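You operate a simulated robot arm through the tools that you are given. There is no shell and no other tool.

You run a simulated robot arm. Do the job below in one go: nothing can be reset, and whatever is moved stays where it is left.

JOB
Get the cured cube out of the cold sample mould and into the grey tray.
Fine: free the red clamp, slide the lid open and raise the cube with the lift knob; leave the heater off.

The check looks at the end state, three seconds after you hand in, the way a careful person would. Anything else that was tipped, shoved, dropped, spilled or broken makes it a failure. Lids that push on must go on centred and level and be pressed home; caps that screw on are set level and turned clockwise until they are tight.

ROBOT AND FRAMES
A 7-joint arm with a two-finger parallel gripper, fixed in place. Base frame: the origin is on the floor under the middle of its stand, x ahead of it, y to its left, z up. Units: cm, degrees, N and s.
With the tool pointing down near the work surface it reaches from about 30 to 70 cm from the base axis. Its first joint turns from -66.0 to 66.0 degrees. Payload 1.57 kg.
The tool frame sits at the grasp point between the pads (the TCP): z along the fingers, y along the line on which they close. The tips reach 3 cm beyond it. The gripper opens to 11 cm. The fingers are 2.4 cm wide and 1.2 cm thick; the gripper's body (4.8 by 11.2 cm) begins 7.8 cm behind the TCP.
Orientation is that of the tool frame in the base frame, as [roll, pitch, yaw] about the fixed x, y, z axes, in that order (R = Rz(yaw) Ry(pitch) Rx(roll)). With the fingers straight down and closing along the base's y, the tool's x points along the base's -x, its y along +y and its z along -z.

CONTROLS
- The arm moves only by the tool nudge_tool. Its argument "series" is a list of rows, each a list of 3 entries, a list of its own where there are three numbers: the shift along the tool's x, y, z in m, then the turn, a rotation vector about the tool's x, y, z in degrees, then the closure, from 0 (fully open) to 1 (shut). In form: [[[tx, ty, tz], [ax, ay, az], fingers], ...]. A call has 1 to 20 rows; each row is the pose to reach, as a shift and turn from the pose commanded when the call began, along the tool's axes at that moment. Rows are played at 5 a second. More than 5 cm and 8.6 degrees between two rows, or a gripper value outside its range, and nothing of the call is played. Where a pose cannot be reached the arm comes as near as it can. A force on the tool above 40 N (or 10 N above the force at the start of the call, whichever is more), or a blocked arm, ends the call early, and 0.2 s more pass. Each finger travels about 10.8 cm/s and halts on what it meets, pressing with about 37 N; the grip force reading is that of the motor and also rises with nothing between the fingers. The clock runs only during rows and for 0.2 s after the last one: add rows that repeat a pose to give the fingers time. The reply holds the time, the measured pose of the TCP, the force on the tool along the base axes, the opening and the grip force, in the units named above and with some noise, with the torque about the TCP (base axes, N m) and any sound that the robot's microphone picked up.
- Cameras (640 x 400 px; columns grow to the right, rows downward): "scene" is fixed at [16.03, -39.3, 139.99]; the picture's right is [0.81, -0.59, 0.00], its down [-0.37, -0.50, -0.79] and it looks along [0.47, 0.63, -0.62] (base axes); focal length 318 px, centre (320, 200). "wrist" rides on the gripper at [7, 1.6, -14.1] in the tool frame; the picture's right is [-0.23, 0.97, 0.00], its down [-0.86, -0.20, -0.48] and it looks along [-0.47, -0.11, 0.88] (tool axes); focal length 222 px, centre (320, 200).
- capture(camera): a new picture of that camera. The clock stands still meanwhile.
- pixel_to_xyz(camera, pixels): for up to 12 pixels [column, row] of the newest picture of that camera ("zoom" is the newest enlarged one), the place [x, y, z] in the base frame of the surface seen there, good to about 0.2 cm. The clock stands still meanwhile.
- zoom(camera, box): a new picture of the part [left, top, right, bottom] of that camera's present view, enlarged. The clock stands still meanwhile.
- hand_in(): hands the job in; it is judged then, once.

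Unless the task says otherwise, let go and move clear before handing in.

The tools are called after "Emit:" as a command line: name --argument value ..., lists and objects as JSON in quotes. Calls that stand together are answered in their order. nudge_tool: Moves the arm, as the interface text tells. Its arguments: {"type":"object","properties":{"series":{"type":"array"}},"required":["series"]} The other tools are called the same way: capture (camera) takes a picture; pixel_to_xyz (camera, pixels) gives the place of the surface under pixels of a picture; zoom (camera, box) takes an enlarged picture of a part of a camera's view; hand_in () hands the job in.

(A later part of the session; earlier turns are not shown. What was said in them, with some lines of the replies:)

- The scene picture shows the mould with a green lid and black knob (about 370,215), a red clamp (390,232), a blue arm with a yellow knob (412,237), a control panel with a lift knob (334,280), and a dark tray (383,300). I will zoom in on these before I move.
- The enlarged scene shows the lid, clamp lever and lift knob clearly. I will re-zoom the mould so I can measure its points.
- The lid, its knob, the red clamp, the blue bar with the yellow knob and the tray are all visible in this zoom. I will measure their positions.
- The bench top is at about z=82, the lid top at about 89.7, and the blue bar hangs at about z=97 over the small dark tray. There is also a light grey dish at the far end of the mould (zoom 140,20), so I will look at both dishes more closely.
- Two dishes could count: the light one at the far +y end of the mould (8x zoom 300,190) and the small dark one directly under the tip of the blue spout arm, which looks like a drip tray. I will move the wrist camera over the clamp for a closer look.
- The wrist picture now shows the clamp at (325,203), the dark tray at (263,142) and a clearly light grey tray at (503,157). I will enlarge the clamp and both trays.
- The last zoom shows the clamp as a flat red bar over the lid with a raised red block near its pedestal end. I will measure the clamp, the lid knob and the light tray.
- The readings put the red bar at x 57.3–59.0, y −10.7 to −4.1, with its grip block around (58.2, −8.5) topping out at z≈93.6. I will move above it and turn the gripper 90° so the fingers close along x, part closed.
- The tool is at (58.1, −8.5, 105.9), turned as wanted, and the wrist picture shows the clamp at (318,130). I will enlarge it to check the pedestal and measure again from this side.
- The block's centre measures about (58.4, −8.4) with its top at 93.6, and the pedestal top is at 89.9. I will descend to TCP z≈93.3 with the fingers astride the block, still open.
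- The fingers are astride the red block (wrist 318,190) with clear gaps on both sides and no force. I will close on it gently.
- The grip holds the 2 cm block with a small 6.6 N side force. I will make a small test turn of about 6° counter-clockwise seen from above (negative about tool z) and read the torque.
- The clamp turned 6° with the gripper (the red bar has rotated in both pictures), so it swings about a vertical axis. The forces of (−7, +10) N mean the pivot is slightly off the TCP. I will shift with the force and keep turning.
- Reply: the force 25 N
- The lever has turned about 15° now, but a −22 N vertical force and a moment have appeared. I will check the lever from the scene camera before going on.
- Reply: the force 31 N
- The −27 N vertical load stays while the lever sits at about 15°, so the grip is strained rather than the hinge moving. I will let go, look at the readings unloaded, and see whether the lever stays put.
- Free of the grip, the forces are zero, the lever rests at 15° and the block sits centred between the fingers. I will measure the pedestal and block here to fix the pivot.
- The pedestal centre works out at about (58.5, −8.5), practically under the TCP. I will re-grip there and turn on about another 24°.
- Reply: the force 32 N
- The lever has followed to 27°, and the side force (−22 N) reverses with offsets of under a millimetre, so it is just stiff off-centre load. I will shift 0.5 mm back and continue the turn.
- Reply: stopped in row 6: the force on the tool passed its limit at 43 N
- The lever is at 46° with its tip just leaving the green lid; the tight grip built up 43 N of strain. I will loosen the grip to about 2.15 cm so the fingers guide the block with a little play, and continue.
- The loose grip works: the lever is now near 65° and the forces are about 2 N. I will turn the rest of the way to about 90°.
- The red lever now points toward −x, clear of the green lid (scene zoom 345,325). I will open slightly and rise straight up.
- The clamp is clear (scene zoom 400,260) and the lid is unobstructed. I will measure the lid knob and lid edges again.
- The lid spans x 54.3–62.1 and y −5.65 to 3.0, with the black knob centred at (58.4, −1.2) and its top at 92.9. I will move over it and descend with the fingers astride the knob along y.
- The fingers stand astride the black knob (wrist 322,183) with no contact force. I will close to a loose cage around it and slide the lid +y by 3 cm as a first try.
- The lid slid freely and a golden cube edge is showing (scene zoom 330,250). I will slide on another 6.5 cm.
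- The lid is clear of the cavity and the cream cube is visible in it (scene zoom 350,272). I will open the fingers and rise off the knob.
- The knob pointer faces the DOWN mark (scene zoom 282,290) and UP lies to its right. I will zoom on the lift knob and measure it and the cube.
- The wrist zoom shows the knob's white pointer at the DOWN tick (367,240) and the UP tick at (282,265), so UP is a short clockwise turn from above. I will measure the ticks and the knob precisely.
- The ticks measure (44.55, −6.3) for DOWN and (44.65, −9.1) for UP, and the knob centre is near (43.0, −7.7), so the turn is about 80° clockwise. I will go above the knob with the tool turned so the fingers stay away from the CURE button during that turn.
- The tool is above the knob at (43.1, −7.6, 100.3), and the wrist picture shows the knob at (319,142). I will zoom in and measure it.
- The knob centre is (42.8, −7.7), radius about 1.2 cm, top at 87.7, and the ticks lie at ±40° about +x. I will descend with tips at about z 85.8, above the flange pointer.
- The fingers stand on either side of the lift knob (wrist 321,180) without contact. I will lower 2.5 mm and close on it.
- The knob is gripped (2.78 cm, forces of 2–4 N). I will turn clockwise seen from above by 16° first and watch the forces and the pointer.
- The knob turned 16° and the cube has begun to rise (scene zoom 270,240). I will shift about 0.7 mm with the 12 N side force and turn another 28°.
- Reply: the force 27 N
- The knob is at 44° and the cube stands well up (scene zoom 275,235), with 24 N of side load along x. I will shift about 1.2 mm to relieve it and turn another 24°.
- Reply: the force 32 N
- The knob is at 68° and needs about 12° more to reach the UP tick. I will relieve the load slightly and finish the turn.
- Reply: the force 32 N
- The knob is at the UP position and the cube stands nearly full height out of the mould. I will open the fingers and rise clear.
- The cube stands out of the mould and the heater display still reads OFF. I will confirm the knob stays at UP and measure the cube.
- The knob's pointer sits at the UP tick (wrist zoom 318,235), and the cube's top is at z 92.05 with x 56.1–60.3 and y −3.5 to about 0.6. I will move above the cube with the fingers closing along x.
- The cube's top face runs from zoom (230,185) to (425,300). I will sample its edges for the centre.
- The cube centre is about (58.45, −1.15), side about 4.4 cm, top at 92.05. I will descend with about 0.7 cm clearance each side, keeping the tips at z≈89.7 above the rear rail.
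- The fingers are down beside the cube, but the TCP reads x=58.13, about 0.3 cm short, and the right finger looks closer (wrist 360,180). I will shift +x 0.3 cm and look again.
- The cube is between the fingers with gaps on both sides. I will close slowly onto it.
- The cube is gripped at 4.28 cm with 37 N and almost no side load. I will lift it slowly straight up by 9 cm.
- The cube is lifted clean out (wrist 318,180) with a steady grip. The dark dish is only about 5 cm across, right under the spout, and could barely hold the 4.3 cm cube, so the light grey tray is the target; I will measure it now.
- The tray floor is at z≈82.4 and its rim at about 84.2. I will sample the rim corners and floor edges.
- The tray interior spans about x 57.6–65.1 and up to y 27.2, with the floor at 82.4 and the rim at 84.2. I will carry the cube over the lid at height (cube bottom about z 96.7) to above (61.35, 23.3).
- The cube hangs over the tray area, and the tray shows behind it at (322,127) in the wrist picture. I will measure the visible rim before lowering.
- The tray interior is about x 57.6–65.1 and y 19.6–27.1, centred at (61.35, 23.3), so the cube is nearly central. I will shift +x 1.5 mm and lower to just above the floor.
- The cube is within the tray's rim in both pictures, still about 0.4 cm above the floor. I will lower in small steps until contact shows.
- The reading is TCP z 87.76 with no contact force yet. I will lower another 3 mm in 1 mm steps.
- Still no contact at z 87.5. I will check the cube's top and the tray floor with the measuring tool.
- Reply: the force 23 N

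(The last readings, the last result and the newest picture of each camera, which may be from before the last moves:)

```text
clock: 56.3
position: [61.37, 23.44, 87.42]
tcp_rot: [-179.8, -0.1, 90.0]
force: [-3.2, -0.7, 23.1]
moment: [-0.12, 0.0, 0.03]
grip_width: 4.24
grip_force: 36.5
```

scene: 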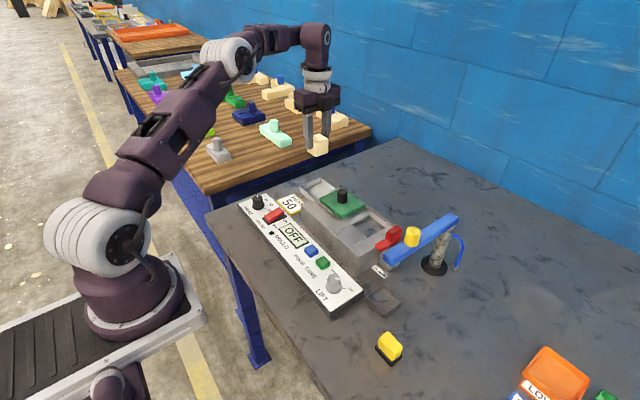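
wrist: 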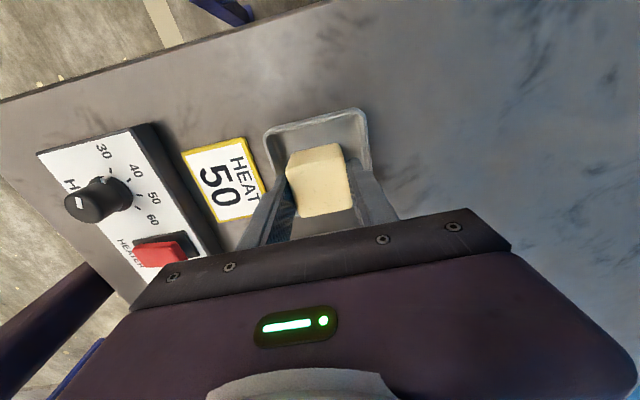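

The upward force jumped to 23 N, so the cube is on the tray floor (top at z≈86.9). I will back off 1 mm, then open the fingers slowly by a small amount.

Emit:
nudge_tool --series '[[[0, 0, -0.001], [0, 0, 0], 0.68], [[0, 0, -0.001], [0, 0, 0], 0.62], [[0, 0, -0.001], [0, 0, 0], 0.59], [[0, 0, -0.001], [0, 0, 0], 0.57], [[0, 0, -0.001], [0, 0, 0], 0.55], [[0, 0, -0.001], [0, 0, 0], 0.55]]'

Emit:
zoom --camera "scene" --box '[285, 150, 365, 215]'

Emit:
zoom --camera "wrist" --box '[240, 90, 400, 230]'

```text
clock: 57.7
position: [61.31, 23.41, 87.38]
tcp_rot: [-179.6, 0.2, 90.0]
force: [0.3, 0.7, -0.3]
moment: [0.02, -0.02, 0.02]
grip_width: 4.95
grip_force: 0.1
```

```text
6.15 times, centred on (325, 182) of scene
```

zoom: 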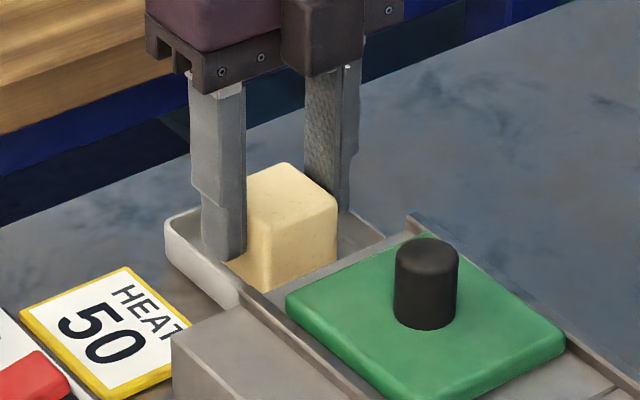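

```text
2.86 times, centred on (320, 160) of wrist
```

zoom: 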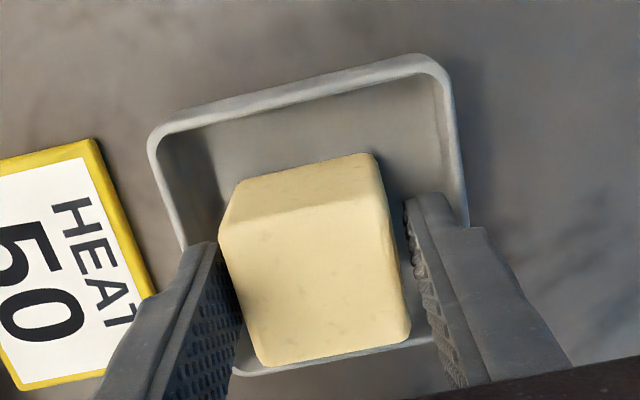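

The cube is released and sits flat on the tray floor, with the grip at 4.95 cm and no force. I will raise the hand straight up slowly.

Emit:
nudge_tool --series '[[[0, 0, -0.004], [0, 0, 0], 0.55], [[0, 0, -0.01], [0, 0, 0], 0.55], [[0, 0, -0.02], [0, 0, 0], 0.53], [[0, 0, -0.035], [0, 0, 0], 0.5], [[0, 0, -0.06], [0, 0, 0], 0.5], [[0, 0, -0.09], [0, 0, 0], 0.5], [[0, 0, -0.12], [0, 0, 0], 0.5], [[0, 0, -0.15], [0, 0, 0], 0.5], [[0, 0, -0.15], [0, 0, 0], 0.5]]'

Emit:
capture --camera "scene"

Emit:
capture --camera "wrist"

Emit:
zoom --camera "scene" --box '[280, 160, 440, 320]'

```text
clock: 59.7
position: [61.46, 23.35, 102.43]
tcp_rot: [-179.6, 0.2, 90.0]
force: [0.1, -0.5, 1.0]
moment: [0.03, 0.0, -0.02]
grip_width: 5.49
grip_force: 0.2
```

```text
taken
```

scene: 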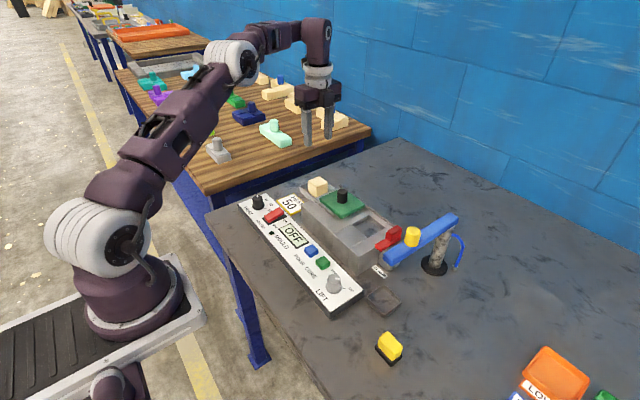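

```text
taken
```

wrist: 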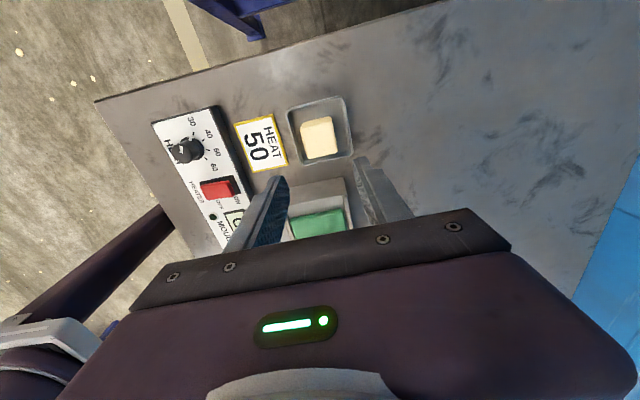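

```text
2.50 times, centred on (360, 240) of scene
```

zoom: 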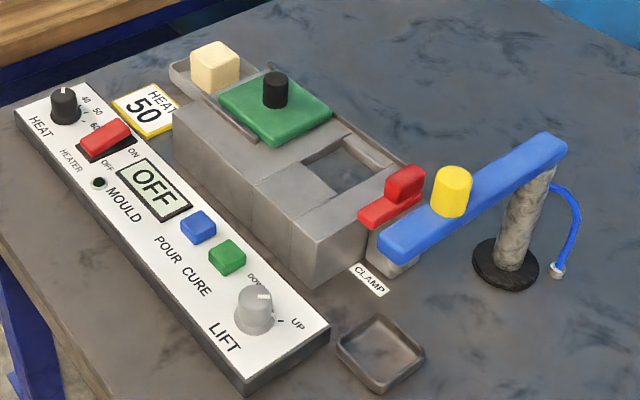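

The cube sits flat in the light grey tray (wrist 320,137), the heater display reads OFF, and nothing else has moved. The gripper is clear at z 102, so I will hand in.

Emit:
hand_in

```text
The job is handed in.
```

The cured cube is out of the mould and sitting flat in the light grey tray beside it. I have handed the job in, but no verdict came back.

- **Mould:** I swung the red clamp off the lid, slid the lid open and turned the lift knob to UP to raise the cube. All three are still in those positions, since the job didn't ask for them to be put back.
- **Heater:** I never touched it, and its display still reads OFF.
- **Choice of tray:** there were two greyish dishes. I took the small dark one under the blue spout for a drip tray. It is only about 5 cm across, too tight for the 4.3 cm cube, so I used the larger light grey one.
- **Surroundings:** in the last pictures nothing else looks moved, tipped or spilled. The gripper is open and clear, about 15 cm above the cube.
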